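You operate a simulated robot arm through the tools that you are given. There is no shell and no other tool. Be economical: measure what you need, move in short steps, check, and stop when the job is done.

You run a simulated two-armed robot. Do the job below in one go: nothing can be reset, and whatever is moved stays where it is left.

Task
Take the cap off the blue bottle on the counter and lay it down there. Put the brown sealed jar from the top of the laundry shelf unit on top of the white small carton there and the red sealed jar on the draining side. Open the left sink door. Any order will do. Set down upright: sealed jar.

It is judged by the outcome, as a careful person would: the job done as asked, and still so three seconds after it is handed in. It fails if anything else is knocked over, pushed out of place, dropped, spilled or broken. A push-on lid holds only when it is set on centred and level and pressed home; a screw cap is set on level and turned clockwise until tight.

Robot
Two 7-joint arms with fingered hands on one trunk, on a base that drives. Base frame: it is fixed to the floor where the robot stands at the start and does not move with it; the origin is under the middle of the robot, x ahead of it, y to its left, z up. Readings come in mm, degrees, newtons and seconds.
The left shoulder is at the start at [30, 120, 1188], the right one opposite. With the tool pointing down near the work surface each hand reaches from about 100 to 640 mm from the robot's upright axis, wherever it stands, measured 20 degrees to its own side. Places, roughly: draining side [600, -1700, 900]; left sink door [400, -900, 400]; sealed jar [-750, 2500, 750]; small carton [-1000, 2500, 750]. Payload 4 kg a hand.
The TCP of each hand is the grasp point between the finger pads, 19 mm short of the fingertips. In the tool frame z runs along the fingers and y along their closing line. The gripper opens to 120 mm. The gripper's body begins 53 mm behind the TCP. The gripper is a hand of 3 fingers: y runs from the thumb to the fingers, the wrist lies at [0, 0, -219] in the tool frame, and closing takes about 1.5 s.
Orientation is told as [roll, pitch, yaw] about the base's x, y, z axes, in that order, counted from this pose: with the fingers straight down and closing along the base's y, the tool's x points along the base's -x, its y along +y and its z along -z.

Tools
- The arms move only by the tool nudge_tool. It takes "left_rows", "right_rows" or both (then of equal length, played together; a hand with none holds still); each is a list of rows, each a list of 2 entries, a list of its own where there are three numbers: the shift along the tool's x, y, z in cm, then the turn, a rotation vector about the tool's x, y, z in degrees. In form: [[[dx, dy, dz], [wx, wy, wz]], ...]. A call has 1 to 8 rows; each row is the pose to reach, as a shift and turn from the pose commanded when the call began, along the tool's axes at that moment. "left_claw" and "right_claw" are, for a hand that has rows, the gripper command, from -1 (shut) to 1 (fully open), values between in proportion, set as the call begins (left out, the last holds). Rows are played at 5 a second. More than 50 mm and 8.6 degrees between two rows, or a gripper value outside its range, and nothing of the call is played. A pose out of reach is approached as far as the arm can. The call stops where the force on the tool passes 40 N (or 10 N more than at its start, if that is more) or the arm is blocked; 0.2 s more then pass. The fingers move at their own pace (about 72 mm/s each) and stop on an object; they squeeze with about 31 N. The grip force told is the motor's: it shows also when the fingers shut on nothing. Time passes only in rows, and 0.2 s behind the last, so rows that repeat a pose let the fingers close. The reply holds the time, the measured pose of the TCP, the force on the tool along the base axes, the opening and the grip force, in the units named above and with some noise, with the torque about the TCP (base axes, N m) and any sound that the robot's microphone picked up, and new pictures: "views" is both (left out), scene, wrist or none (wrist: the cameras of the hands that moved).
- Cameras (640 x 400 px; columns grow to the right, rows downward): "scene" is now at [42.1, -39.2, 1730.2]; the picture's right is [-0.56, -0.83, 0.00], its down [-0.68, 0.45, -0.58] and it looks along [0.48, -0.32, -0.82] (base axes); focal length 282 px, centre (320, 200). "left" rides on the left gripper at [-66, -4, -79] in its tool frame; the picture's right is [0.05, -1.00, 0.00], its down [0.76, 0.04, -0.64] and it looks along [0.64, 0.03, 0.77] (tool axes); focal length 251 px, centre (320, 200). "right" rides on the right gripper at [66, -4, -79] in its tool frame; the picture's right is [0.05, 1.00, 0.00], its down [-0.76, 0.04, -0.64] and it looks along [-0.64, 0.03, 0.77] (tool axes); focal length 251 px, centre (320, 200). There is no depth. A picture from a camera that has moved, and an enlarged one, comes with that camera's place and axes in the base frame and with its lens.
- move_column(by): slides the trunk up (or, below 0, down) by that many mm; the arms and the scene camera ride with it, the base frame stays. It gives what a move gives, with no picture.
- steer(legs): drives the robot by 1 to 6 legs, each [ahead, turn to the left] in mm and degrees, along the robot's own axes; the way and the turn of a leg run together, so that a leg with both is an arc; at most 1500 mm and 180 degrees a leg. The arms and the cameras ride along, it lands a little off, and it stops where it bumps. It gives what a move gives, and a new picture of the scene camera.
- set_fingers(finger1, finger2, thumb_bend, hand): sets how far each is bent, from 0 (flat) to 1 (curled in); at 0.3 the hand is open as for a grip, at 0.7 the pads meet at the TCP. One left out holds its place. A second passes; each finger stops where it meets its share of the squeeze, and holds until it gets a number again. A gripper value or a shape takes the hand back. It gives what a move gives, with no picture; readings hold the bend of each and the force on the fingers (four entries, about 0 where the hand has none), thumb and palm.
- preshape(shape, hand): the hand has 3 fingers and takes this shape, open, in about a second: jaw (thumb against the fingers, like two jaws); tri (thumb and two fingers); tip (a fingertip pinch); poke (one finger out to press); point (the index stretched); flat (the hand flat); cup (the hand cupped); fist (a fist). The gripper value then closes the fingers along that shape, each until it touches; the sizes above hold for jaw. It gives what a move gives, with no picture.
- pan_tilt(pan, tilt): turns the head with the scene camera to pan (to the left, within 120 degrees either way) and tilt (down, from -29 to 69), counted from straight ahead of the robot. It gives what a move gives, and a new picture of the scene camera.
- enlarge(camera, box): a new picture of the part [left, top, right, bottom] of that camera's present view, enlarged. It takes no simulated time.
- finish_job(): hands the job in; it is judged then, once.

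Go step by step. Nothing tells you exact positions but the pictures and the camera data: compare them with the known pose of the tool, close in by small moves and look again before you grip or let go. The budget is 165 turns and 260 pictures, counting those below and the enlarged ones. Unless the task says otherwise, let go and move clear before handing in, and close with one line.

The tools are called after "Call:" by a JSON object that holds its "api" and its "payload". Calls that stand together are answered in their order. nudge_tool: Moves the arms, as the interface text tells. Its arguments: {"type":"object","properties":{"left_rows":{"type":"array"},"left_claw":{"type":"number"},"right_rows":{"type":"array"},"right_claw":{"type":"number"},"views":{"type":"string","enum":["both","scene","wrist","none"]}},"required":[]} The other tools are called the same way: move_column (by) slides the trunk up or down; preshape (shape, hand) gives the hand a shape; set_fingers (finger1, finger2, thumb_bend, hand) moves the fingers one by one; steer (legs) drives the base; pan_tilt (pan, tilt) turns the head that bears the scene camera; enlarge (camera, box) takes an enlarged picture of a part of a camera's view; finish_job () hands the job in.

At the start:

```text
t: 0.0
left_tcp_pos: [500.7, -61.1, 1338.4]
left_tcp_rot: [0.0, 0.0, -1.3]
left_force: [-0.3, 0.0, -0.2]
left_wrist_torque: [0.01, -0.03, 0.01]
left_grip_width: 119.9
left_grip_force: 0.1
left_shape: jaw
left_bend: [0.3, 0.3, 0.3]
left_finger forces: [0.0, 0.0, 0.1, 0.1, 0.0, 0.0]
right_tcp_pos: [273.0, -435.2, 1309.8]
right_tcp_rot: [0.0, 0.0, -1.3]
right_force: [0.0, -0.4, -0.1]
right_wrist_torque: [-0.02, 0.01, 0.02]
right_grip_width: 119.9
right_grip_force: 0.0
right_shape: jaw
right_bend: [0.3, 0.3, 0.3]
right_finger forces: [0.0, 0.0, 0.1, 0.0, 0.1, 0.0]
trunk travel left (down, up): [-400.0, 140.0]
robot x, y, heading: [2.8, 0.8, -0.1]
head pan, tilt: [-33.7, 54.7]
```

scene: 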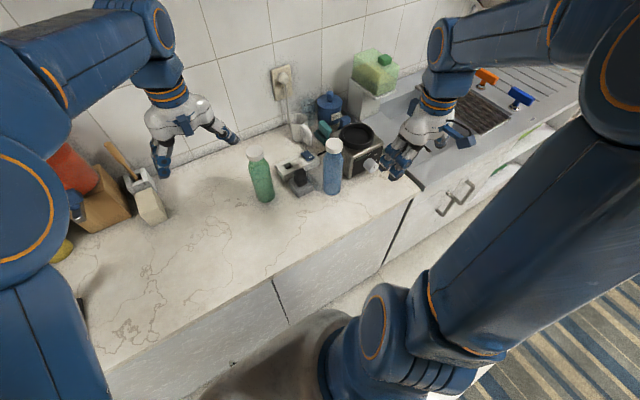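
right: 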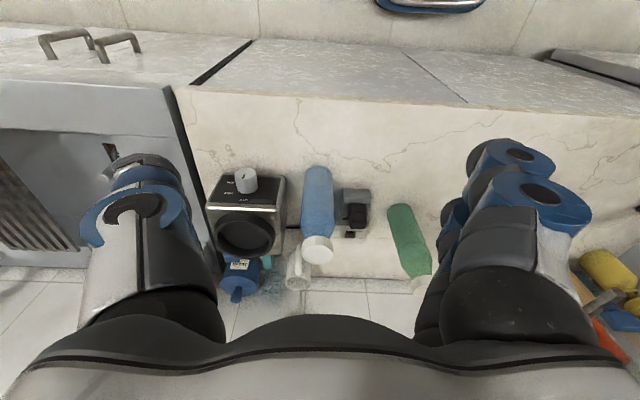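
left: 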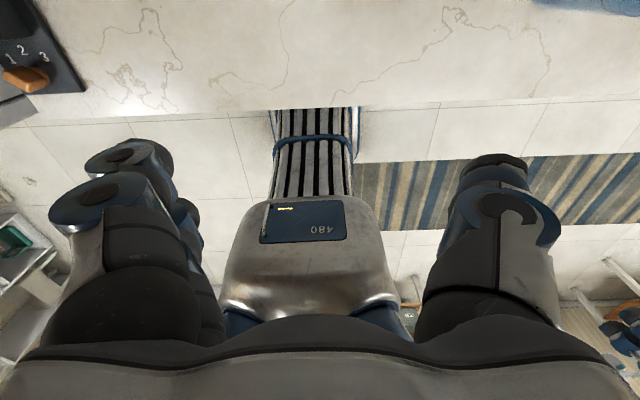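

I see the counter ahead with a blue bottle (about [532, -417], cap near z 1130), a green bottle, an appliance and more. I'll look closer before acting.

Call:
{"api": "enlarge", "payload": {"camera": "scene", "box": [220, 60, 420, 220]}}

Call:
{"api": "enlarge", "payload": {"camera": "right", "box": [190, 140, 450, 320]}}

```text
2.50 times, centred on (320, 140) of scene
camera zoom: at [42.1, -39.2, 1730.2], right [-0.56, -0.83, 0.0], down [-0.68, 0.45, -0.58], along [0.48, -0.32, -0.82], focal length 705 px, centre (320, 350)
```

zoom: 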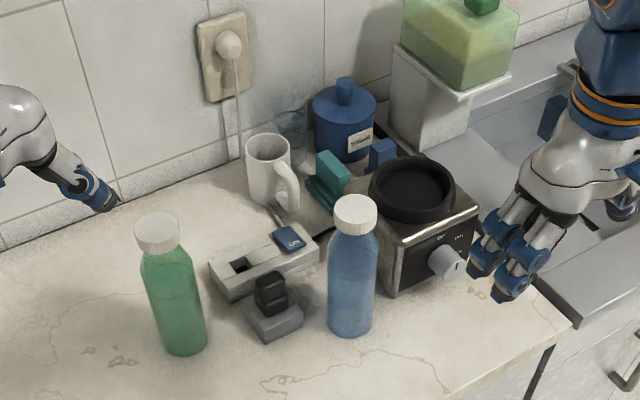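

```text
2.22 times, centred on (320, 230) of right
camera zoom: at [206.5, -438.5, 1386.7], right [-0.03, 1.0, 0.0], down [0.77, 0.03, 0.64], along [0.64, 0.02, -0.77], focal length 559 px, centre (320, 133)
```

zoom: 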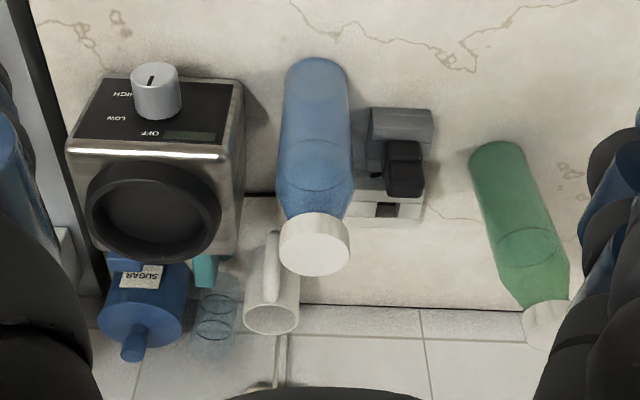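

The bottle cap is about [552, -432, 1117] — too far from the right shoulder's comfortable zone for both hands. I'll back off, sidestep about 430 mm to the right and face the counter again so the bottle is straight ahead.

Call:
{"api": "steer", "payload": {"legs": [[-150, 0], [0, -90], [430, 0], [0, 90], [140, 0]]}}

Call:
{"api": "pan_tilt", "payload": {"pan": 0, "tilt": 50}}

```text
t: 3.6
left_tcp_pos: [140.1, -413.8, 1341.0]
left_tcp_rot: [-0.1, -0.2, -49.1]
left_force: [-0.5, -0.4, 0.3]
left_wrist_torque: [0.01, -0.03, 0.02]
left_grip_width: 119.8
left_grip_force: 0.1
left_shape: jaw
left_bend: [0.3, 0.3, 0.3]
left_finger forces: [0.0, 0.0, 0.0, 0.1, 0.0, 0.1]
right_tcp_pos: [-291.9, -493.2, 1310.0]
right_tcp_rot: [0.0, -0.1, -49.4]
right_force: [0.5, 0.2, -1.3]
right_wrist_torque: [-0.04, -0.05, -0.01]
right_grip_width: 120.1
right_grip_force: 0.0
right_shape: jaw
right_bend: [0.3, 0.3, 0.3]
right_finger forces: [0.0, 0.0, 0.1, 0.1, 0.1, 0.0]
trunk travel left (down, up): [-400.0, 140.0]
robot x, y, heading: [-116.0, 35.9, -49.6]
head pan, tilt: [-33.7, 54.7]
stopped in leg 2: the robot was blocked; the commanded pose is now the measured one
camera scene: at [-119.0, -20.8, 1730.2], right [-0.99, -0.12, 0.0], down [-0.1, 0.81, -0.58], along [0.07, -0.57, -0.82], focal length 282 px, centre (320, 200)
```

scene: 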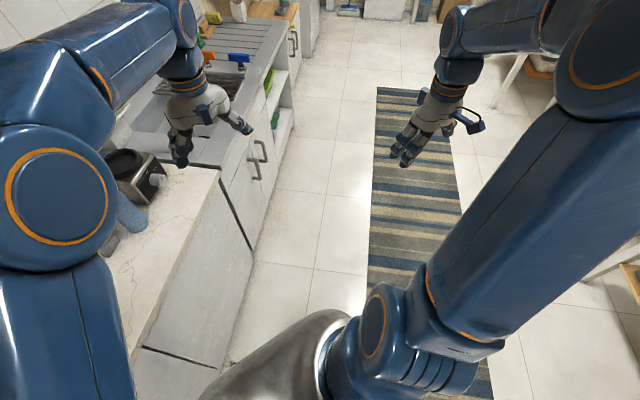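

```text
t: 4.6
left_tcp_pos: [141.2, -414.9, 1341.4]
left_tcp_rot: [-0.1, -0.1, -49.3]
left_force: [0.4, 0.1, 0.7]
left_wrist_torque: [0.0, -0.01, -0.01]
left_grip_width: 120.2
left_grip_force: 0.1
left_shape: jaw
left_bend: [0.3, 0.3, 0.3]
left_finger forces: [0.0, 0.1, 0.0, 0.0, 0.0, 0.0]
right_tcp_pos: [-291.3, -494.4, 1309.0]
right_tcp_rot: [0.0, -0.1, -49.4]
right_force: [-0.9, 0.3, -0.4]
right_wrist_torque: [0.01, 0.02, 0.03]
right_grip_width: 120.2
right_grip_force: 0.0
right_shape: jaw
right_bend: [0.3, 0.3, 0.3]
right_finger forces: [0.0, 0.0, 0.0, 0.1, 0.0, 0.1]
trunk travel left (down, up): [-400.0, 140.0]
robot x, y, heading: [-113.5, 35.0, -49.6]
head pan, tilt: [0.0, 50.0]
camera scene: at [-76.9, -7.6, 1736.3], right [-0.76, -0.65, 0.0], down [-0.5, 0.58, -0.64], along [0.42, -0.49, -0.77], focal length 282 px, centre (320, 200)
```

scene: 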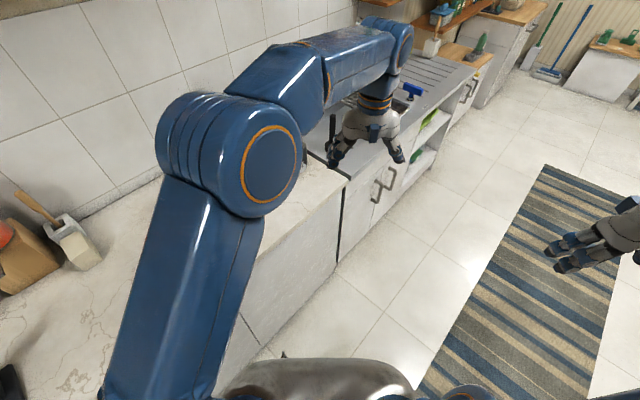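

The turn was blocked at heading -49.6. I'll look around to learn what is touching.

Call:
{"api": "pan_tilt", "payload": {"pan": 50, "tilt": 60}}

Call:
{"api": "pan_tilt", "payload": {"pan": -110, "tilt": 50}}

Call:
{"api": "pan_tilt", "payload": {"pan": 115, "tilt": 50}}

```text
t: 5.8
left_tcp_pos: [140.5, -414.2, 1338.6]
left_tcp_rot: [-0.1, -0.1, -49.3]
left_force: [-0.1, 0.3, 0.1]
left_wrist_torque: [0.01, -0.04, -0.02]
left_grip_width: 119.7
left_grip_force: 0.0
left_shape: jaw
left_bend: [0.3, 0.3, 0.3]
left_finger forces: [0.1, 0.0, 0.0, 0.0, 0.0, 0.0]
right_tcp_pos: [-290.6, -495.3, 1310.2]
right_tcp_rot: [0.1, -0.1, -49.4]
right_force: [0.5, 0.0, -0.7]
right_wrist_torque: [0.01, -0.02, 0.0]
right_grip_width: 120.1
right_grip_force: 0.1
right_shape: jaw
right_bend: [0.3, 0.3, 0.3]
right_finger forces: [0.0, 0.1, 0.0, 0.0, 0.0, 0.0]
trunk travel left (down, up): [-400.0, 140.0]
robot x, y, heading: [-119.1, 35.0, -49.7]
head pan, tilt: [50.0, 60.0]
camera scene: at [-60.6, 49.5, 1723.7], right [0.01, -1.0, 0.0], down [-0.87, -0.01, -0.5], along [0.5, 0.0, -0.87], focal length 282 px, centre (320, 200)
```

scene: 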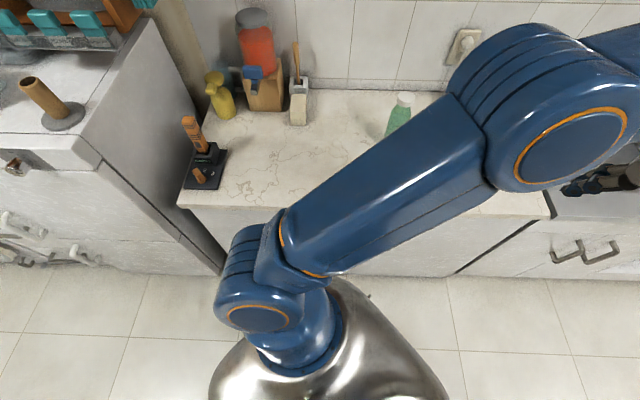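

```text
t: 8.2
left_tcp_pos: [141.7, -413.5, 1340.9]
left_tcp_rot: [-0.1, 0.0, -49.3]
left_force: [-0.5, -0.4, -0.5]
left_wrist_torque: [-0.04, 0.01, 0.02]
left_grip_width: 119.9
left_grip_force: 0.0
left_shape: jaw
left_bend: [0.3, 0.3, 0.3]
left_finger forces: [0.1, 0.1, 0.0, 0.0, 0.0, 0.1]
right_tcp_pos: [-292.3, -494.6, 1310.2]
right_tcp_rot: [0.0, 0.0, -49.5]
right_force: [0.4, -0.2, -0.5]
right_wrist_torque: [0.03, 0.02, 0.0]
right_grip_width: 119.9
right_grip_force: 0.1
right_shape: jaw
right_bend: [0.3, 0.3, 0.3]
right_finger forces: [0.0, 0.0, 0.0, 0.0, 0.1, 0.1]
trunk travel left (down, up): [-400.0, 140.0]
robot x, y, heading: [-117.1, 31.9, -49.7]
head pan, tilt: [-110.0, 50.0]
camera scene: at [-199.1, 22.4, 1736.3], right [-0.35, 0.94, 0.0], down [0.72, 0.27, -0.64], along [-0.6, -0.22, -0.77], focal length 282 px, centre (320, 200)
```

scene: 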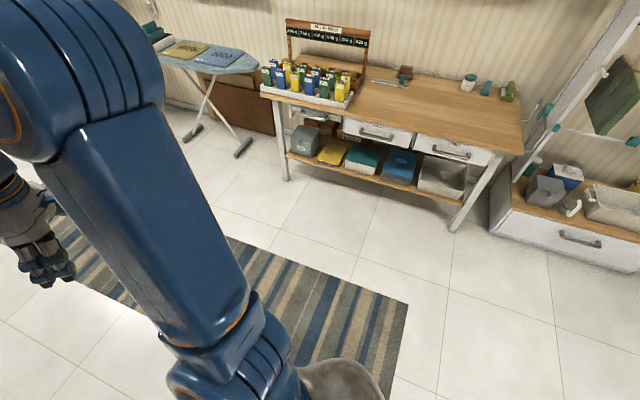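

```text
t: 11.4
left_tcp_pos: [140.9, -414.6, 1339.1]
left_tcp_rot: [-0.1, -0.2, -49.3]
left_force: [-0.6, 0.2, -0.2]
left_wrist_torque: [0.01, 0.01, 0.0]
left_grip_width: 120.1
left_grip_force: 0.1
left_shape: jaw
left_bend: [0.3, 0.3, 0.3]
left_finger forces: [0.0, 0.1, 0.0, 0.0, 0.1, 0.1]
right_tcp_pos: [-291.6, -496.1, 1309.1]
right_tcp_rot: [0.1, -0.1, -49.4]
right_force: [0.2, 0.4, 0.0]
right_wrist_torque: [0.03, 0.0, -0.01]
right_grip_width: 120.3
right_grip_force: 0.0
right_shape: jaw
right_bend: [0.3, 0.3, 0.3]
right_finger forces: [0.0, 0.1, 0.0, 0.0, 0.0, 0.0]
trunk travel left (down, up): [-400.0, 140.0]
robot x, y, heading: [-115.6, 32.9, -49.5]
head pan, tilt: [115.0, 50.0]
camera scene: at [-95.0, 119.3, 1736.3], right [0.91, -0.42, 0.0], down [-0.32, -0.7, -0.64], along [0.27, 0.58, -0.77], focal length 282 px, centre (320, 200)
```

scene: 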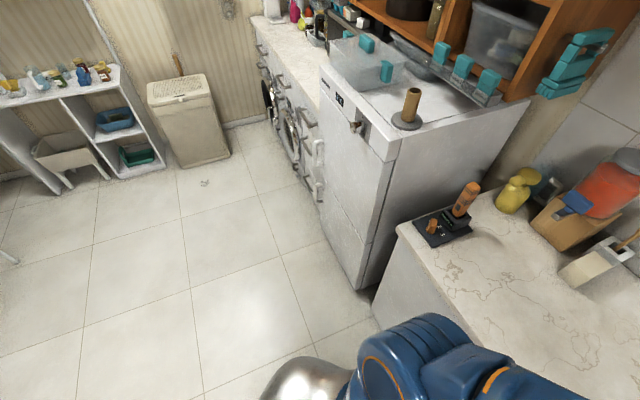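

The base's front-left corner evidently met the counter. I'll back straight off along the present heading, finish the turn well clear, shift right, then approach.

Call:
{"api": "steer", "payload": {"legs": [[-350, 0], [0, -40.4], [735, 0], [0, 90]]}}

Call:
{"api": "pan_tilt", "payload": {"pan": 0, "tilt": 45}}

```text
t: 15.4
left_tcp_pos: [-395.0, -217.2, 1342.2]
left_tcp_rot: [-0.3, -0.3, -85.2]
left_force: [0.0, 0.2, 0.4]
left_wrist_torque: [0.01, 0.0, 0.0]
left_grip_width: 119.7
left_grip_force: 0.1
left_shape: jaw
left_bend: [0.3, 0.3, 0.3]
left_finger forces: [0.1, 0.1, 0.0, 0.0, 0.0, 0.0]
right_tcp_pos: [-792.1, -26.1, 1310.5]
right_tcp_rot: [0.0, -0.1, -85.3]
right_force: [0.6, 0.6, 0.1]
right_wrist_torque: [0.0, 0.02, 0.01]
right_grip_width: 119.9
right_grip_force: 0.0
right_shape: jaw
right_bend: [0.3, 0.3, 0.3]
right_finger forces: [0.0, 0.0, 0.0, 0.1, 0.0, 0.1]
trunk travel left (down, up): [-400.0, 140.0]
robot x, y, heading: [-300.5, 303.3, -86.9]
head pan, tilt: [115.0, 50.0]
stopped in leg 2: the robot was blocked; the commanded pose is now the measured one
camera scene: at [-231.7, 359.8, 1736.2], right [0.47, -0.88, 0.0], down [-0.68, -0.36, -0.64], along [0.57, 0.3, -0.77], focal length 282 px, centre (320, 200)
```

scene: 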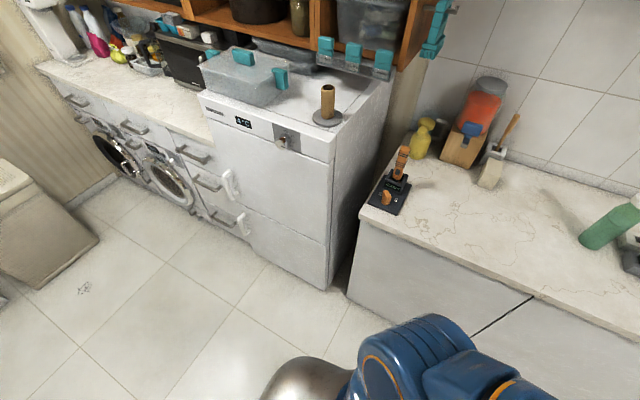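

```text
t: 17.3
left_tcp_pos: [-396.1, -219.5, 1341.0]
left_tcp_rot: [-0.1, -0.3, -85.3]
left_force: [0.1, 0.0, 0.5]
left_wrist_torque: [-0.03, 0.02, -0.04]
left_grip_width: 119.9
left_grip_force: 0.0
left_shape: jaw
left_bend: [0.3, 0.3, 0.3]
left_finger forces: [0.1, 0.1, 0.0, 0.0, 0.0, 0.0]
right_tcp_pos: [-791.5, -27.6, 1311.1]
right_tcp_rot: [0.0, -0.1, -85.4]
right_force: [-0.2, -0.4, -0.2]
right_wrist_torque: [0.01, 0.0, 0.02]
right_grip_width: 119.8
right_grip_force: 0.0
right_shape: jaw
right_bend: [0.3, 0.3, 0.3]
right_finger forces: [0.0, 0.0, 0.0, 0.0, 0.1, 0.1]
trunk travel left (down, up): [-400.0, 140.0]
robot x, y, heading: [-299.3, 299.1, -86.7]
head pan, tilt: [0.0, 45.0]
camera scene: at [-295.3, 240.5, 1743.2], right [-1.0, -0.06, 0.0], down [-0.04, 0.71, -0.71], along [0.04, -0.71, -0.71], focal length 282 px, centre (320, 200)
```

scene: 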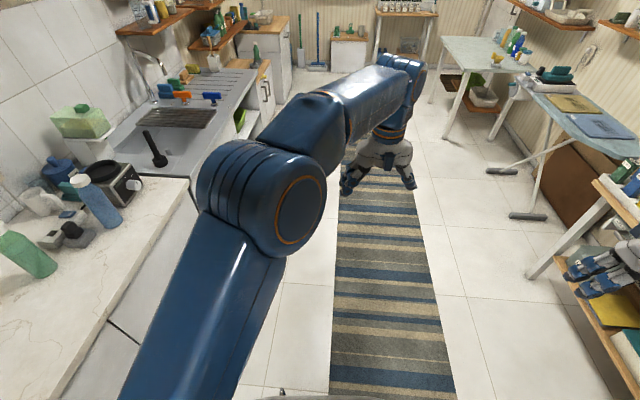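

Blocked again just short of -90°. I'll check the right and left sides close to the base.

Call:
{"api": "pan_tilt", "payload": {"pan": -70, "tilt": 60}}

Call:
{"api": "pan_tilt", "payload": {"pan": -120, "tilt": 65}}

Call:
{"api": "pan_tilt", "payload": {"pan": 70, "tilt": 60}}

```text
t: 18.7
left_tcp_pos: [-396.3, -218.2, 1341.5]
left_tcp_rot: [-0.3, -0.3, -85.3]
left_force: [0.0, -0.8, 0.0]
left_wrist_torque: [0.0, 0.02, 0.02]
left_grip_width: 120.0
left_grip_force: 0.1
left_shape: jaw
left_bend: [0.3, 0.3, 0.3]
left_finger forces: [0.0, 0.0, 0.0, 0.0, 0.0, 0.0]
right_tcp_pos: [-791.6, -28.4, 1310.0]
right_tcp_rot: [0.0, 0.0, -85.4]
right_force: [0.7, -0.5, 0.0]
right_wrist_torque: [0.02, 0.02, 0.0]
right_grip_width: 120.2
right_grip_force: 0.0
right_shape: jaw
right_bend: [0.3, 0.3, 0.3]
right_finger forces: [0.1, 0.0, 0.0, 0.0, 0.0, 0.0]
trunk travel left (down, up): [-400.0, 140.0]
robot x, y, heading: [-299.5, 304.9, -86.7]
head pan, tilt: [-70.0, 60.0]
camera scene: at [-361.4, 295.3, 1723.7], right [-0.39, 0.92, 0.0], down [0.8, 0.34, -0.5], along [-0.46, -0.2, -0.87], focal length 282 px, centre (320, 200)
```

scene: 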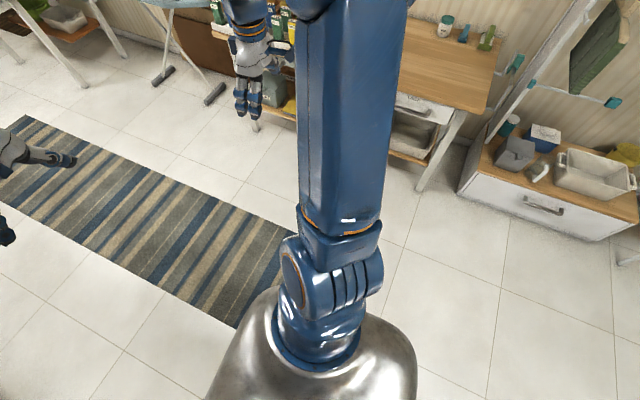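

```text
t: 19.9
left_tcp_pos: [-396.1, -217.4, 1340.6]
left_tcp_rot: [-0.2, -0.3, -85.3]
left_force: [0.8, -0.1, 0.2]
left_wrist_torque: [0.01, -0.02, -0.04]
left_grip_width: 120.1
left_grip_force: 0.0
left_shape: jaw
left_bend: [0.3, 0.3, 0.3]
left_finger forces: [0.0, 0.0, 0.0, 0.1, 0.1, 0.1]
right_tcp_pos: [-792.3, -28.7, 1310.5]
right_tcp_rot: [0.1, -0.1, -85.4]
right_force: [-1.0, -0.3, -0.8]
right_wrist_torque: [0.0, -0.02, -0.01]
right_grip_width: 120.2
right_grip_force: 0.0
right_shape: jaw
right_bend: [0.3, 0.3, 0.3]
right_finger forces: [0.0, 0.0, 0.0, 0.0, 0.0, 0.0]
trunk travel left (down, up): [-400.0, 140.0]
robot x, y, heading: [-301.9, 300.0, -87.0]
head pan, tilt: [-120.0, 65.0]
camera scene: at [-354.4, 348.9, 1718.1], right [0.45, 0.89, 0.0], down [0.81, -0.41, -0.42], along [-0.38, 0.19, -0.91], focal length 282 px, centre (320, 200)
```

scene: 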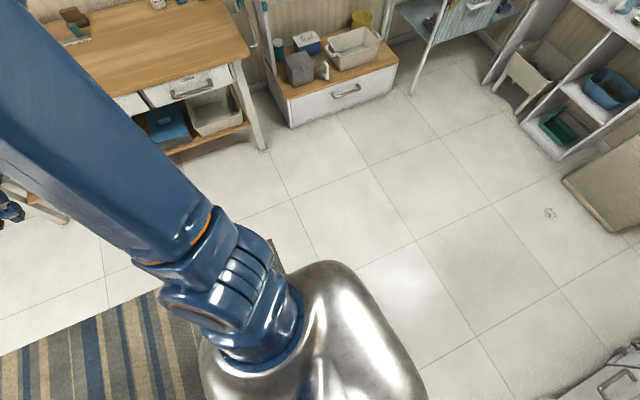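

```text
t: 22.7
left_tcp_pos: [-395.6, -218.5, 1341.0]
left_tcp_rot: [-0.2, -0.4, -85.3]
left_force: [-0.1, 0.7, 0.9]
left_wrist_torque: [-0.01, 0.0, 0.02]
left_grip_width: 120.2
left_grip_force: 0.2
left_shape: jaw
left_bend: [0.3, 0.3, 0.3]
left_finger forces: [0.1, 0.0, 0.1, 0.1, 0.0, 0.0]
right_tcp_pos: [-792.7, -27.9, 1310.6]
right_tcp_rot: [0.0, -0.1, -85.3]
right_force: [-0.9, 0.3, -0.7]
right_wrist_torque: [-0.02, 0.0, -0.02]
right_grip_width: 120.0
right_grip_force: 0.0
right_shape: jaw
right_bend: [0.3, 0.3, 0.3]
right_finger forces: [0.0, 0.0, 0.0, 0.0, 0.0, 0.0]
trunk travel left (down, up): [-400.0, 140.0]
robot x, y, heading: [-301.2, 300.4, -86.7]
head pan, tilt: [70.0, 60.0]
camera scene: at [-236.4, 302.2, 1723.7], right [-0.29, -0.96, 0.0], down [-0.83, 0.25, -0.5], along [0.48, -0.14, -0.87], focal length 282 px, centre (320, 200)
```

scene: 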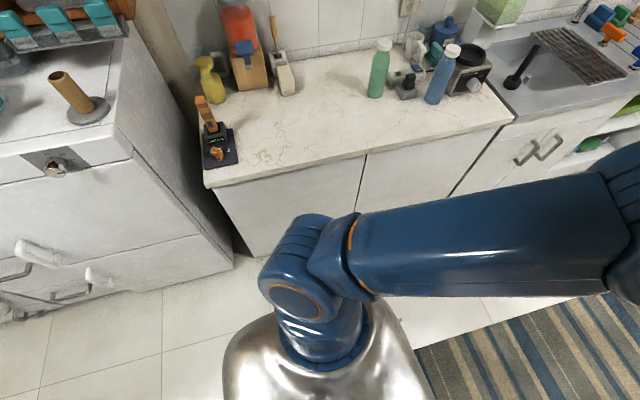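

Nothing obvious is near; I'll try to just continue along this heading toward the new standing place.

Call:
{"api": "steer", "payload": {"legs": [[700, -3]]}}

```text
t: 26.6
left_tcp_pos: [-420.0, -910.3, 1340.7]
left_tcp_rot: [-0.2, -0.4, -89.4]
left_force: [-0.2, 0.0, 0.0]
left_wrist_torque: [-0.03, -0.03, 0.01]
left_grip_width: 120.1
left_grip_force: 0.1
left_shape: jaw
left_bend: [0.3, 0.3, 0.3]
left_finger forces: [0.0, 0.0, 0.1, 0.1, 0.0, 0.0]
right_tcp_pos: [-801.4, -691.4, 1310.2]
right_tcp_rot: [0.0, -0.1, -89.5]
right_force: [-0.8, 0.9, 0.3]
right_wrist_torque: [-0.02, 0.01, 0.03]
right_grip_width: 119.9
right_grip_force: 0.1
right_shape: jaw
right_bend: [0.3, 0.3, 0.3]
right_finger forces: [0.0, 0.1, 0.0, 0.0, 0.1, 0.0]
trunk travel left (down, up): [-400.0, 140.0]
robot x, y, heading: [-283.5, -401.4, -90.8]
head pan, tilt: [70.0, 60.0]
camera scene: at [-223.6, -402.6, 1723.7], right [-0.36, -0.93, 0.0], down [-0.81, 0.31, -0.5], along [0.47, -0.18, -0.87], focal length 282 px, centre (320, 200)
```

scene: 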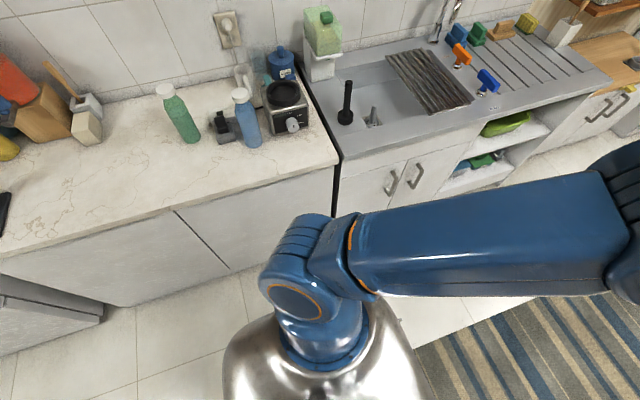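

Driving works. Now I turn to face the counter and advance.

Call:
{"api": "steer", "payload": {"legs": [[0, 45], [0, 45], [200, 0]]}}

Call:
{"api": "pan_tilt", "payload": {"pan": 0, "tilt": 50}}

```text
t: 28.5
left_tcp_pos: [-117.9, -897.2, 1341.5]
left_tcp_rot: [-0.2, -0.2, -55.7]
left_force: [0.0, 0.4, 0.6]
left_wrist_torque: [-0.03, 0.04, 0.0]
left_grip_width: 120.1
left_grip_force: 0.0
left_shape: jaw
left_bend: [0.3, 0.3, 0.3]
left_finger forces: [0.0, 0.0, 0.0, 0.1, 0.0, 0.1]
right_tcp_pos: [-555.6, -929.2, 1311.1]
right_tcp_rot: [-0.1, 0.1, -55.6]
right_force: [0.8, -0.3, 0.4]
right_wrist_torque: [0.02, 0.01, 0.0]
right_grip_width: 119.6
right_grip_force: 0.0
right_shape: jaw
right_bend: [0.3, 0.3, 0.3]
right_finger forces: [0.1, 0.0, 0.0, 0.0, 0.1, 0.0]
trunk travel left (down, up): [-400.0, 140.0]
robot x, y, heading: [-321.4, -416.8, -58.4]
head pan, tilt: [70.0, 60.0]
stopped in leg 1: the robot was blocked; the commanded pose is now the measured one
camera scene: at [-262.7, -384.7, 1723.6], right [0.21, -0.98, 0.0], down [-0.85, -0.18, -0.5], along [0.49, 0.1, -0.87], focal length 282 px, centre (320, 200)
```

scene: 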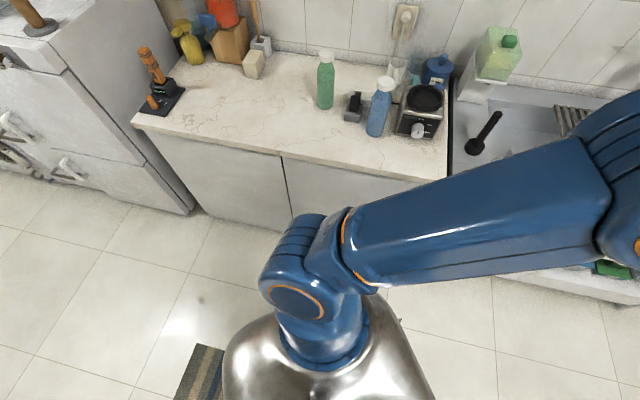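

```text
t: 29.9
left_tcp_pos: [-120.4, -897.7, 1340.4]
left_tcp_rot: [-0.2, -0.3, -55.8]
left_force: [-0.1, -0.5, 0.7]
left_wrist_torque: [0.0, 0.0, 0.02]
left_grip_width: 119.7
left_grip_force: 0.1
left_shape: jaw
left_bend: [0.3, 0.3, 0.3]
left_finger forces: [0.0, 0.0, 0.1, 0.0, 0.0, 0.1]
right_tcp_pos: [-557.9, -929.8, 1310.6]
right_tcp_rot: [0.0, 0.0, -55.5]
right_force: [0.5, 0.6, 0.9]
right_wrist_torque: [0.02, 0.0, -0.01]
right_grip_width: 119.8
right_grip_force: 0.0
right_shape: jaw
right_bend: [0.3, 0.3, 0.3]
right_finger forces: [0.0, 0.0, 0.0, 0.0, 0.1, 0.0]
trunk travel left (down, up): [-400.0, 140.0]
robot x, y, heading: [-319.0, -414.4, -58.3]
head pan, tilt: [0.0, 50.0]
camera scene: at [-289.4, -463.0, 1736.2], right [-0.85, -0.53, 0.0], down [-0.4, 0.65, -0.64], along [0.34, -0.55, -0.77], focal length 282 px, centre (320, 200)
```

scene: 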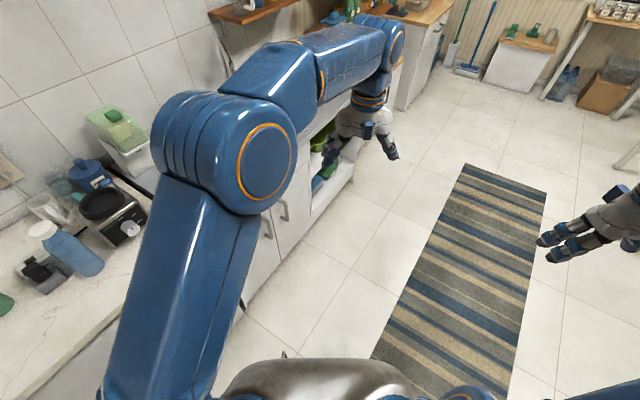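

Turning in place seems to stall rather than hit anything. I'll try shorter turn legs.

Call:
{"api": "steer", "payload": {"legs": [[0, 20], [0, 20], [0, 18.4]]}}

```text
t: 33.0
left_tcp_pos: [157.3, -635.5, 1341.8]
left_tcp_rot: [-0.2, -0.4, -13.3]
left_force: [1.0, -0.1, -0.6]
left_wrist_torque: [0.03, 0.02, 0.02]
left_grip_width: 119.9
left_grip_force: 0.0
left_shape: jaw
left_bend: [0.3, 0.3, 0.3]
left_finger forces: [0.0, 0.0, 0.0, 0.0, 0.0, 0.0]
right_tcp_pos: [-144.1, -955.6, 1311.1]
right_tcp_rot: [-0.1, 0.0, -13.1]
right_force: [0.0, 0.0, -0.4]
right_wrist_torque: [-0.02, 0.04, -0.01]
right_grip_width: 119.8
right_grip_force: 0.1
right_shape: jaw
right_bend: [0.3, 0.3, 0.3]
right_finger forces: [0.1, 0.0, 0.0, 0.0, 0.0, 0.0]
trunk travel left (down, up): [-400.0, 140.0]
robot x, y, heading: [-333.9, -463.7, -15.9]
head pan, tilt: [0.0, 50.0]
stopped in leg 3: the robot was blocked; the commanded pose is now the measured one
camera scene: at [-273.7, -476.0, 1736.2], right [-0.27, -0.96, 0.0], down [-0.74, 0.21, -0.64], along [0.62, -0.18, -0.77], focal length 282 px, centre (320, 200)
```

scene: 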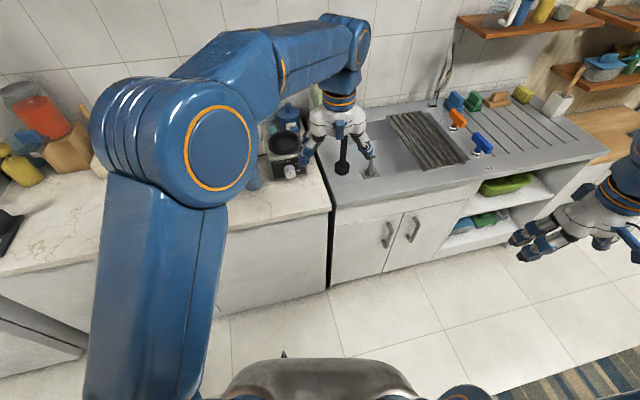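

Short turn legs work (with some drift). Finish the turn and approach the counter.

Call:
{"api": "steer", "payload": {"legs": [[0, 16], [200, 0]]}}

```text
t: 35.5
left_tcp_pos: [389.1, -498.3, 1340.4]
left_tcp_rot: [-0.3, -0.3, 2.3]
left_force: [0.0, 0.2, 0.5]
left_wrist_torque: [0.0, -0.03, -0.01]
left_grip_width: 120.2
left_grip_force: 0.0
left_shape: jaw
left_bend: [0.3, 0.3, 0.3]
left_finger forces: [0.0, 0.0, 0.1, 0.0, 0.0, 0.0]
right_tcp_pos: [186.4, -886.6, 1309.1]
right_tcp_rot: [0.0, 0.1, 2.6]
right_force: [0.7, 0.2, -0.3]
right_wrist_torque: [-0.01, 0.07, -0.03]
right_grip_width: 119.8
right_grip_force: 0.0
right_shape: jaw
right_bend: [0.3, 0.3, 0.3]
right_finger forces: [0.0, 0.0, 0.0, 0.1, 0.0, 0.0]
trunk travel left (down, up): [-400.0, 140.0]
robot x, y, heading: [-126.5, -467.2, 0.4]
head pan, tilt: [0.0, 50.0]
camera scene: at [-68.0, -467.5, 1736.3], right [0.0, -1.0, 0.0], down [-0.77, 0.0, -0.64], along [0.64, 0.0, -0.77], focal length 282 px, centre (320, 200)
```

scene: 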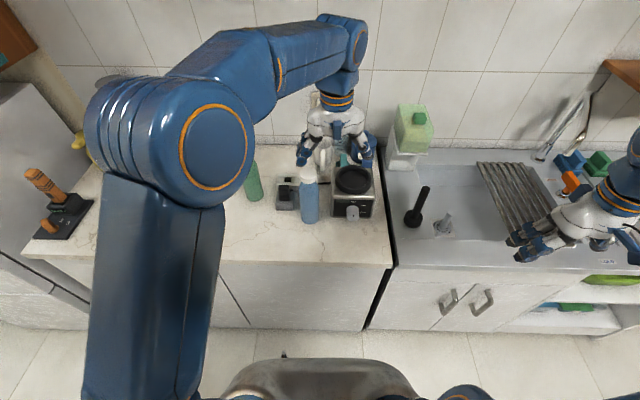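

The bottle is at about [545, -432]. I'll go 75 mm closer so both hands reach it comfortably.

Call:
{"api": "steer", "payload": {"legs": [[75, 0]]}}

Call:
{"api": "enlarge", "payload": {"camera": "scene", "box": [240, 140, 400, 240]}}

Call:
{"api": "enlarge", "payload": {"camera": "left", "box": [0, 0, 640, 400]}}

Call:
{"api": "enlarge", "payload": {"camera": "right", "box": [320, 0, 640, 400]}}

```text
t: 36.5
left_tcp_pos: [465.7, -497.5, 1340.9]
left_tcp_rot: [-0.2, -0.3, 2.4]
left_force: [0.4, 1.0, -0.2]
left_wrist_torque: [0.0, 0.05, -0.01]
left_grip_width: 119.8
left_grip_force: 0.1
left_shape: jaw
left_bend: [0.3, 0.3, 0.3]
left_finger forces: [0.1, 0.0, 0.1, 0.0, 0.0, 0.0]
right_tcp_pos: [262.3, -887.8, 1310.4]
right_tcp_rot: [-0.1, 0.2, 2.6]
right_force: [1.2, 0.4, -0.4]
right_wrist_torque: [0.01, 0.02, -0.04]
right_grip_width: 119.9
right_grip_force: 0.0
right_shape: jaw
right_bend: [0.3, 0.3, 0.3]
right_finger forces: [0.0, 0.1, 0.0, 0.1, 0.0, 0.0]
trunk travel left (down, up): [-400.0, 140.0]
robot x, y, heading: [-47.1, -470.5, 0.1]
head pan, tilt: [0.0, 50.0]
camera scene: at [9.6, -467.9, 1736.2], right [0.0, -1.0, 0.0], down [-0.77, 0.0, -0.64], along [0.64, 0.0, -0.77], focal length 282 px, centre (320, 200)
```

scene: 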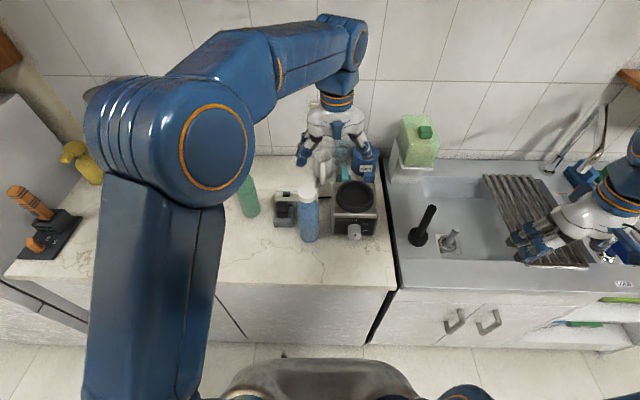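

```text
4.00 times, centred on (320, 190) of scene
camera zoom: at [9.6, -467.9, 1736.2], right [0.0, -1.0, 0.0], down [-0.77, 0.0, -0.64], along [0.64, 0.0, -0.77], focal length 1128 px, centre (320, 240)
```

zoom: 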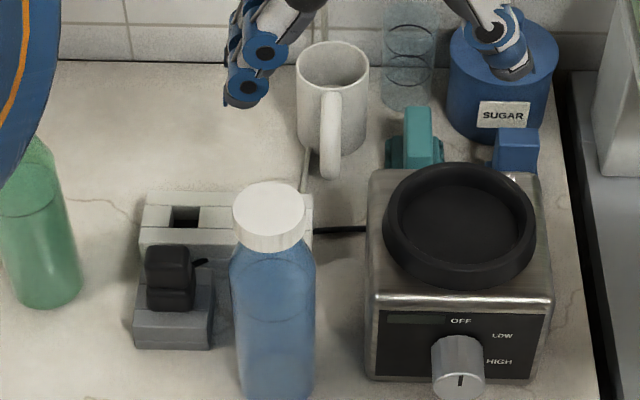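

```text
1.00 times, centred on (320, 200) of left (not enlarged: the box is as wide or as high as the picture)
camera zoom: at [532.2, -497.4, 1420.8], right [-0.01, -1.0, 0.0], down [-0.77, 0.01, 0.64], along [-0.64, 0.01, -0.77], focal length 251 px, centre (320, 200)
```

zoom: 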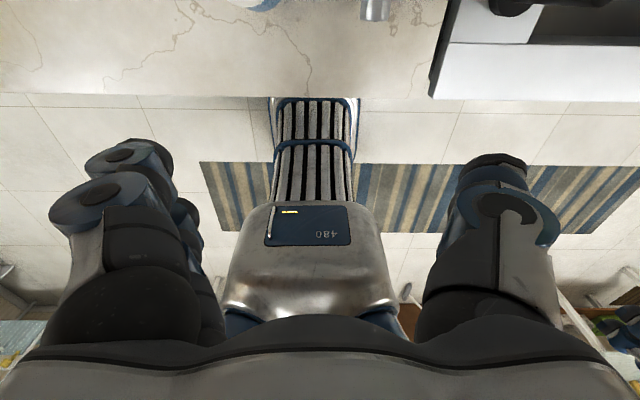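

```text
1.00 times, centred on (480, 200) of right (not enlarged: the box is as wide or as high as the picture)
camera zoom: at [195.6, -893.6, 1387.0], right [-0.1, 0.99, 0.0], down [0.76, 0.08, 0.64], along [0.64, 0.06, -0.77], focal length 251 px, centre (160, 200)
```

zoom: 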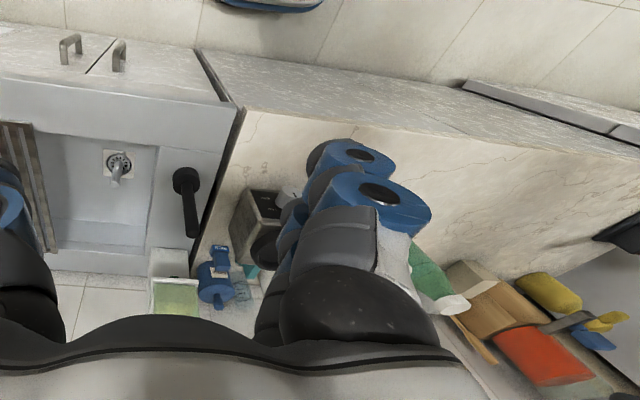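

Bottle axis ≈ [552, -432], cap top ≈ 1117; gap to the appliance on its right ≈ 45 mm. The right hand will come to hold the bottle body horizontally from the front; first I bring it lower while pitching it forward.

Call:
{"api": "nudge_tool", "payload": {"right_rows": [[[-0.5, 3.3, 2.9], [0, -8, 0]], [[-1, 6.7, 5.8], [0, -16, 0]], [[-1.4, 10, 8.6], [0, -24, 0]], [[-1.9, 13.4, 11.5], [0, -32, 0]], [[-2.4, 16.7, 14.4], [0, -40, 0]], [[-2.9, 20.1, 17.2], [0, -48, 0]], [[-3.3, 23.4, 20.1], [0, -56, 0]], [[-3.8, 26.8, 23], [0, -64, 0]]], "right_claw": 0.6}}

```text
t: 38.3
left_tcp_pos: [466.0, -496.9, 1340.7]
left_tcp_rot: [-0.3, -0.3, 2.3]
left_force: [0.2, -0.2, -0.7]
left_wrist_torque: [-0.02, -0.01, 0.0]
left_grip_width: 119.8
left_grip_force: 0.1
left_shape: jaw
left_bend: [0.3, 0.3, 0.3]
left_finger forces: [0.0, 0.0, 0.0, 0.1, 0.0, 0.0]
right_tcp_pos: [317.8, -616.6, 1032.3]
right_tcp_rot: [-0.6, -64.1, 3.2]
right_force: [-0.5, -0.6, 0.1]
right_wrist_torque: [0.01, 0.0, -0.01]
right_grip_width: 96.1
right_grip_force: 0.1
right_shape: jaw
right_bend: [0.25, 0.25, 0.11]
right_finger forces: [0.0, 0.1, 0.0, 0.0, 0.1, 0.0]
right hand out of reach, approached as far as the arm can: row 4, 5, 6, 7, 8
trunk travel left (down, up): [-400.0, 140.0]
robot x, y, heading: [-47.1, -473.1, -0.0]
head pan, tilt: [0.0, 50.0]
camera scene: at [7.6, -465.8, 1736.2], right [0.0, -1.0, 0.0], down [-0.77, 0.0, -0.64], along [0.64, 0.0, -0.77], focal length 282 px, centre (320, 200)
camera right: at [216.3, -624.3, 1006.3], right [-0.07, 1.0, -0.05], down [-0.25, 0.03, 0.97], along [0.97, 0.08, 0.24], focal length 251 px, centre (320, 200)
```

scene: 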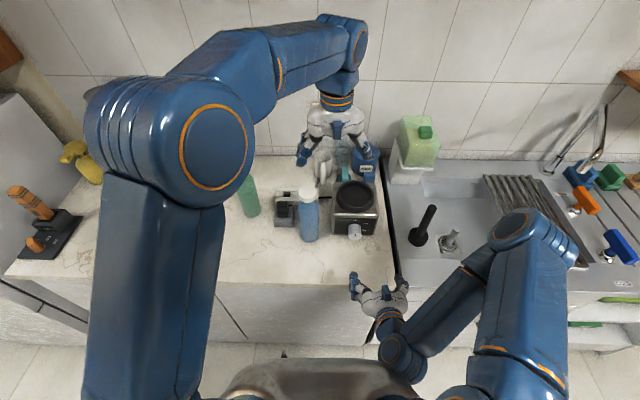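
right: 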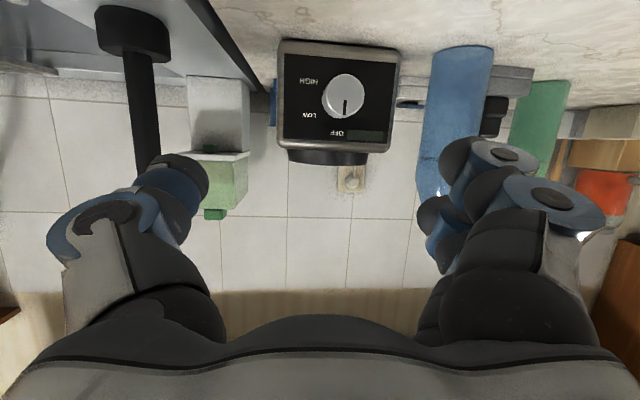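

The right hand is low and pitched 64°; it now moves left in front of the bottle while finishing the pitch.

Call:
{"api": "nudge_tool", "payload": {"right_rows": [[[-0.6, 3.4, 1.2], [0, -5, 0]], [[-1.2, 6.9, 2.5], [0, -10, 0]], [[-1.8, 10.3, 3.7], [0, -15, 0]], [[-2.4, 13.8, 5], [0, -20, 0]], [[-3, 17.2, 6.2], [0, -25, 0]]]}}

```text
t: 39.5
left_tcp_pos: [465.1, -498.4, 1342.6]
left_tcp_rot: [-0.2, -0.3, 2.3]
left_force: [-0.4, -0.2, 0.5]
left_wrist_torque: [-0.02, 0.0, -0.02]
left_grip_width: 119.9
left_grip_force: 0.1
left_shape: jaw
left_bend: [0.3, 0.3, 0.3]
left_finger forces: [0.0, 0.1, 0.0, 0.1, 0.0, 0.1]
right_tcp_pos: [373.0, -437.3, 1031.7]
right_tcp_rot: [-1.5, -88.9, 4.4]
right_force: [0.2, 0.4, -0.3]
right_wrist_torque: [0.01, -0.03, -0.01]
right_grip_width: 96.1
right_grip_force: 0.1
right_shape: jaw
right_bend: [0.25, 0.25, 0.11]
right_finger forces: [0.0, 0.1, 0.1, 0.0, 0.1, 0.0]
trunk travel left (down, up): [-400.0, 140.0]
robot x, y, heading: [-52.3, -466.6, -0.3]
head pan, tilt: [0.0, 50.0]
camera scene: at [6.9, -467.9, 1736.3], right [0.0, -1.0, 0.0], down [-0.77, 0.0, -0.64], along [0.64, 0.0, -0.77], focal length 282 px, centre (320, 200)
camera right: at [292.0, -445.0, 965.6], right [-0.05, 1.0, -0.05], down [-0.63, 0.01, 0.78], along [0.78, 0.07, 0.63], focal length 251 px, centre (320, 200)
```

scene: 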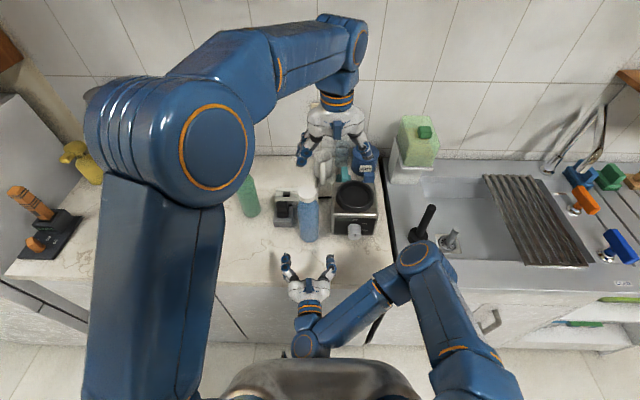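
right: 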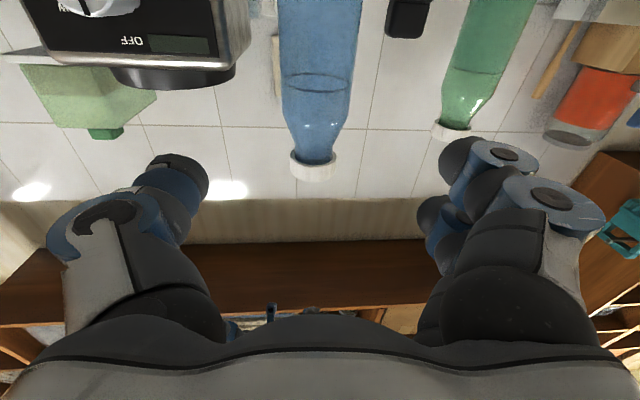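

The right hand is level and lined up with the bottle (y ≈ -433). I'll lower 26 mm and slide forward around the body.

Call:
{"api": "nudge_tool", "payload": {"right_rows": [[[2.6, -0.2, 0.5], [0, 0, 0]], [[2.6, -0.4, 4.5], [0, 0, 0]], [[2.6, -0.4, 8.5], [0, 0, 0]], [[2.6, -0.4, 12], [0, 0, 0]], [[2.6, -0.4, 14], [0, 0, 0]]]}}

```text
t: 40.7
left_tcp_pos: [464.1, -498.5, 1340.4]
left_tcp_rot: [-0.3, -0.3, 2.2]
left_force: [-0.7, 0.1, -0.7]
left_wrist_torque: [-0.02, 0.01, -0.03]
left_grip_width: 120.1
left_grip_force: 0.0
left_shape: jaw
left_bend: [0.3, 0.3, 0.3]
left_finger forces: [0.1, 0.1, 0.1, 0.1, 0.1, 0.1]
right_tcp_pos: [516.8, -437.5, 1002.9]
right_tcp_rot: [-4.6, -88.9, 7.1]
right_force: [1.0, 1.2, -0.3]
right_wrist_torque: [-0.02, 0.0, -0.01]
right_grip_width: 96.2
right_grip_force: 0.0
right_shape: jaw
right_bend: [0.25, 0.25, 0.11]
right_finger forces: [0.0, 0.0, 0.0, 0.0, 0.1, 0.0]
trunk travel left (down, up): [-400.0, 140.0]
robot x, y, heading: [-50.4, -467.9, -0.2]
head pan, tilt: [0.0, 50.0]
camera scene: at [7.8, -467.3, 1736.2], right [0.0, -1.0, 0.0], down [-0.77, 0.0, -0.64], along [0.64, 0.0, -0.77], focal length 282 px, centre (320, 200)
camera right: at [434.7, -445.7, 937.3], right [-0.05, 1.0, -0.06], down [-0.63, 0.01, 0.78], along [0.77, 0.07, 0.63], focal length 251 px, centre (320, 200)
```

scene: 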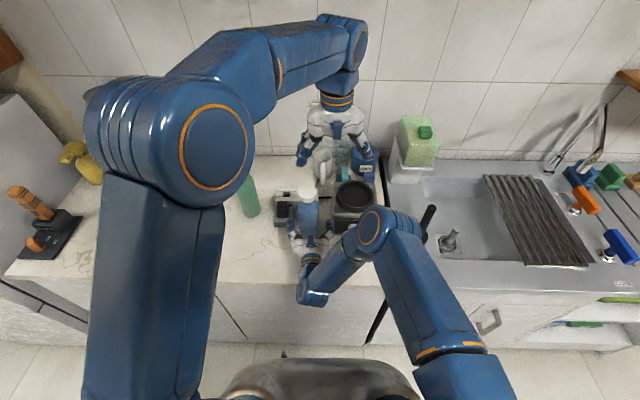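
right: 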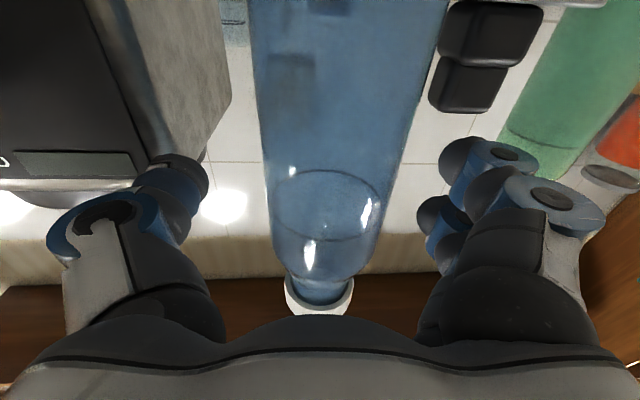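

Centred between the fingers. I move 28 mm more and close on the body.

Call:
{"api": "nudge_tool", "payload": {"right_rows": [[[0, 0, 1.5], [0, 0, 0]], [[0, 0, 2.8], [0, 0, 0]]], "views": "none"}}

Call:
{"api": "nudge_tool", "payload": {"right_rows": [[[0, 0, 0], [0, 0, 0]], [[0, 0, 0], [0, 0, 0]], [[0, 0, 0], [0, 0, 0]], [[0, 0, 0], [0, 0, 0]], [[0, 0, 0], [0, 0, 0]], [[0, 0, 0], [0, 0, 0]]], "right_claw": -1}}

Call:
{"api": "enlarge", "payload": {"camera": "scene", "box": [240, 140, 400, 240]}}

```text
t: 41.2
left_tcp_pos: [465.4, -498.8, 1341.3]
left_tcp_rot: [-0.3, -0.4, 2.3]
left_force: [0.8, 0.6, 0.5]
left_wrist_torque: [0.0, -0.01, -0.02]
left_grip_width: 120.1
left_grip_force: 0.0
left_shape: jaw
left_bend: [0.3, 0.3, 0.3]
left_finger forces: [0.0, 0.0, 0.0, 0.1, 0.0, 0.0]
right_tcp_pos: [526.4, -433.9, 1000.0]
right_tcp_rot: [0.9, -88.3, 2.0]
right_force: [-0.4, 0.6, -0.4]
right_wrist_torque: [0.0, 0.02, 0.01]
right_grip_width: 95.9
right_grip_force: 0.1
right_shape: jaw
right_bend: [0.25, 0.25, 0.11]
right_finger forces: [0.1, 0.0, 0.0, 0.1, 0.0, 0.0]
trunk travel left (down, up): [-400.0, 140.0]
robot x, y, heading: [-51.7, -467.8, 0.1]
head pan, tilt: [0.0, 50.0]
stopped in row 2 (right hand): the force on the tool passed its limit at 43 N (the readings are from after the stop); the commanded pose is now the measured one
```

```text
t: 42.6
left_tcp_pos: [463.7, -497.2, 1342.0]
left_tcp_rot: [-0.2, -0.3, 2.3]
left_force: [0.7, 0.4, 0.5]
left_wrist_torque: [0.03, 0.02, 0.01]
left_grip_width: 119.9
left_grip_force: 0.1
left_shape: jaw
left_bend: [0.3, 0.3, 0.3]
left_finger forces: [0.1, 0.0, 0.1, 0.0, 0.0, 0.0]
right_tcp_pos: [524.9, -433.5, 1001.5]
right_tcp_rot: [0.4, -88.5, 2.6]
right_force: [-0.3, 0.3, 5.6]
right_wrist_torque: [-0.12, -0.07, 0.03]
right_grip_width: 53.4
right_grip_force: 31.8
right_shape: jaw
right_bend: [0.36, 0.36, 0.96]
right_finger forces: [12.6, 13.5, 0.0, 0.0, 25.3, 0.0]
trunk travel left (down, up): [-400.0, 140.0]
robot x, y, heading: [-48.2, -465.9, 0.0]
head pan, tilt: [0.0, 50.0]
camera scene: at [7.0, -467.4, 1736.3], right [0.0, -1.0, 0.0], down [-0.77, 0.0, -0.64], along [0.64, 0.0, -0.77], focal length 282 px, centre (320, 200)
camera right: at [443.9, -441.9, 934.8], right [-0.05, 1.0, -0.05], down [-0.62, 0.01, 0.78], along [0.78, 0.08, 0.62], focal length 251 px, centre (320, 200)
```

scene: 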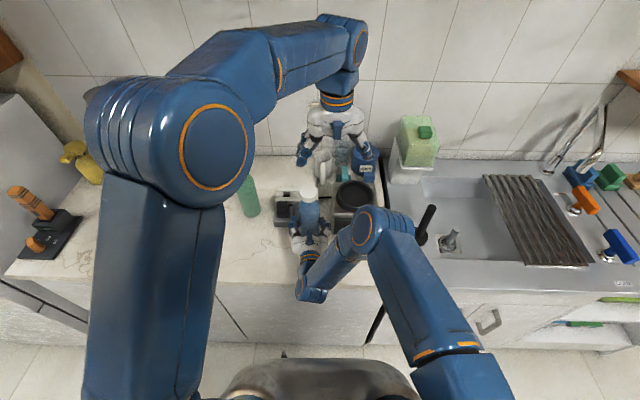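
right: 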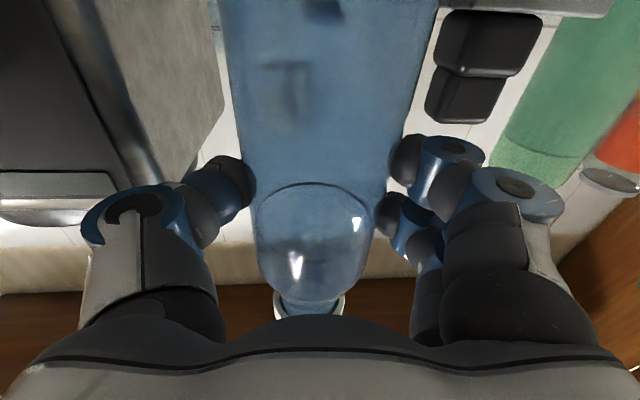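

```text
4.00 times, centred on (320, 190) of scene
camera zoom: at [7.0, -467.4, 1736.3], right [0.0, -1.0, 0.0], down [-0.77, 0.0, -0.64], along [0.64, 0.0, -0.77], focal length 1128 px, centre (320, 240)
```

zoom: 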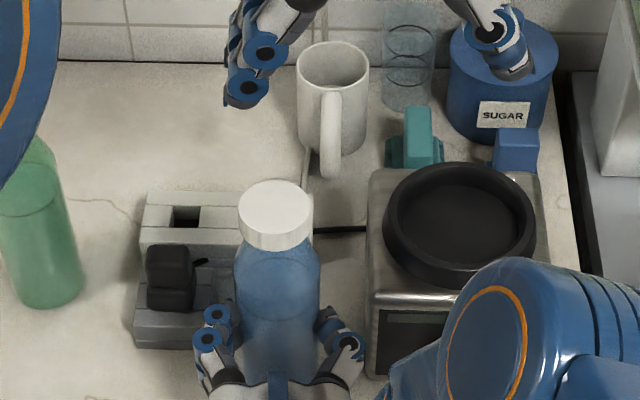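

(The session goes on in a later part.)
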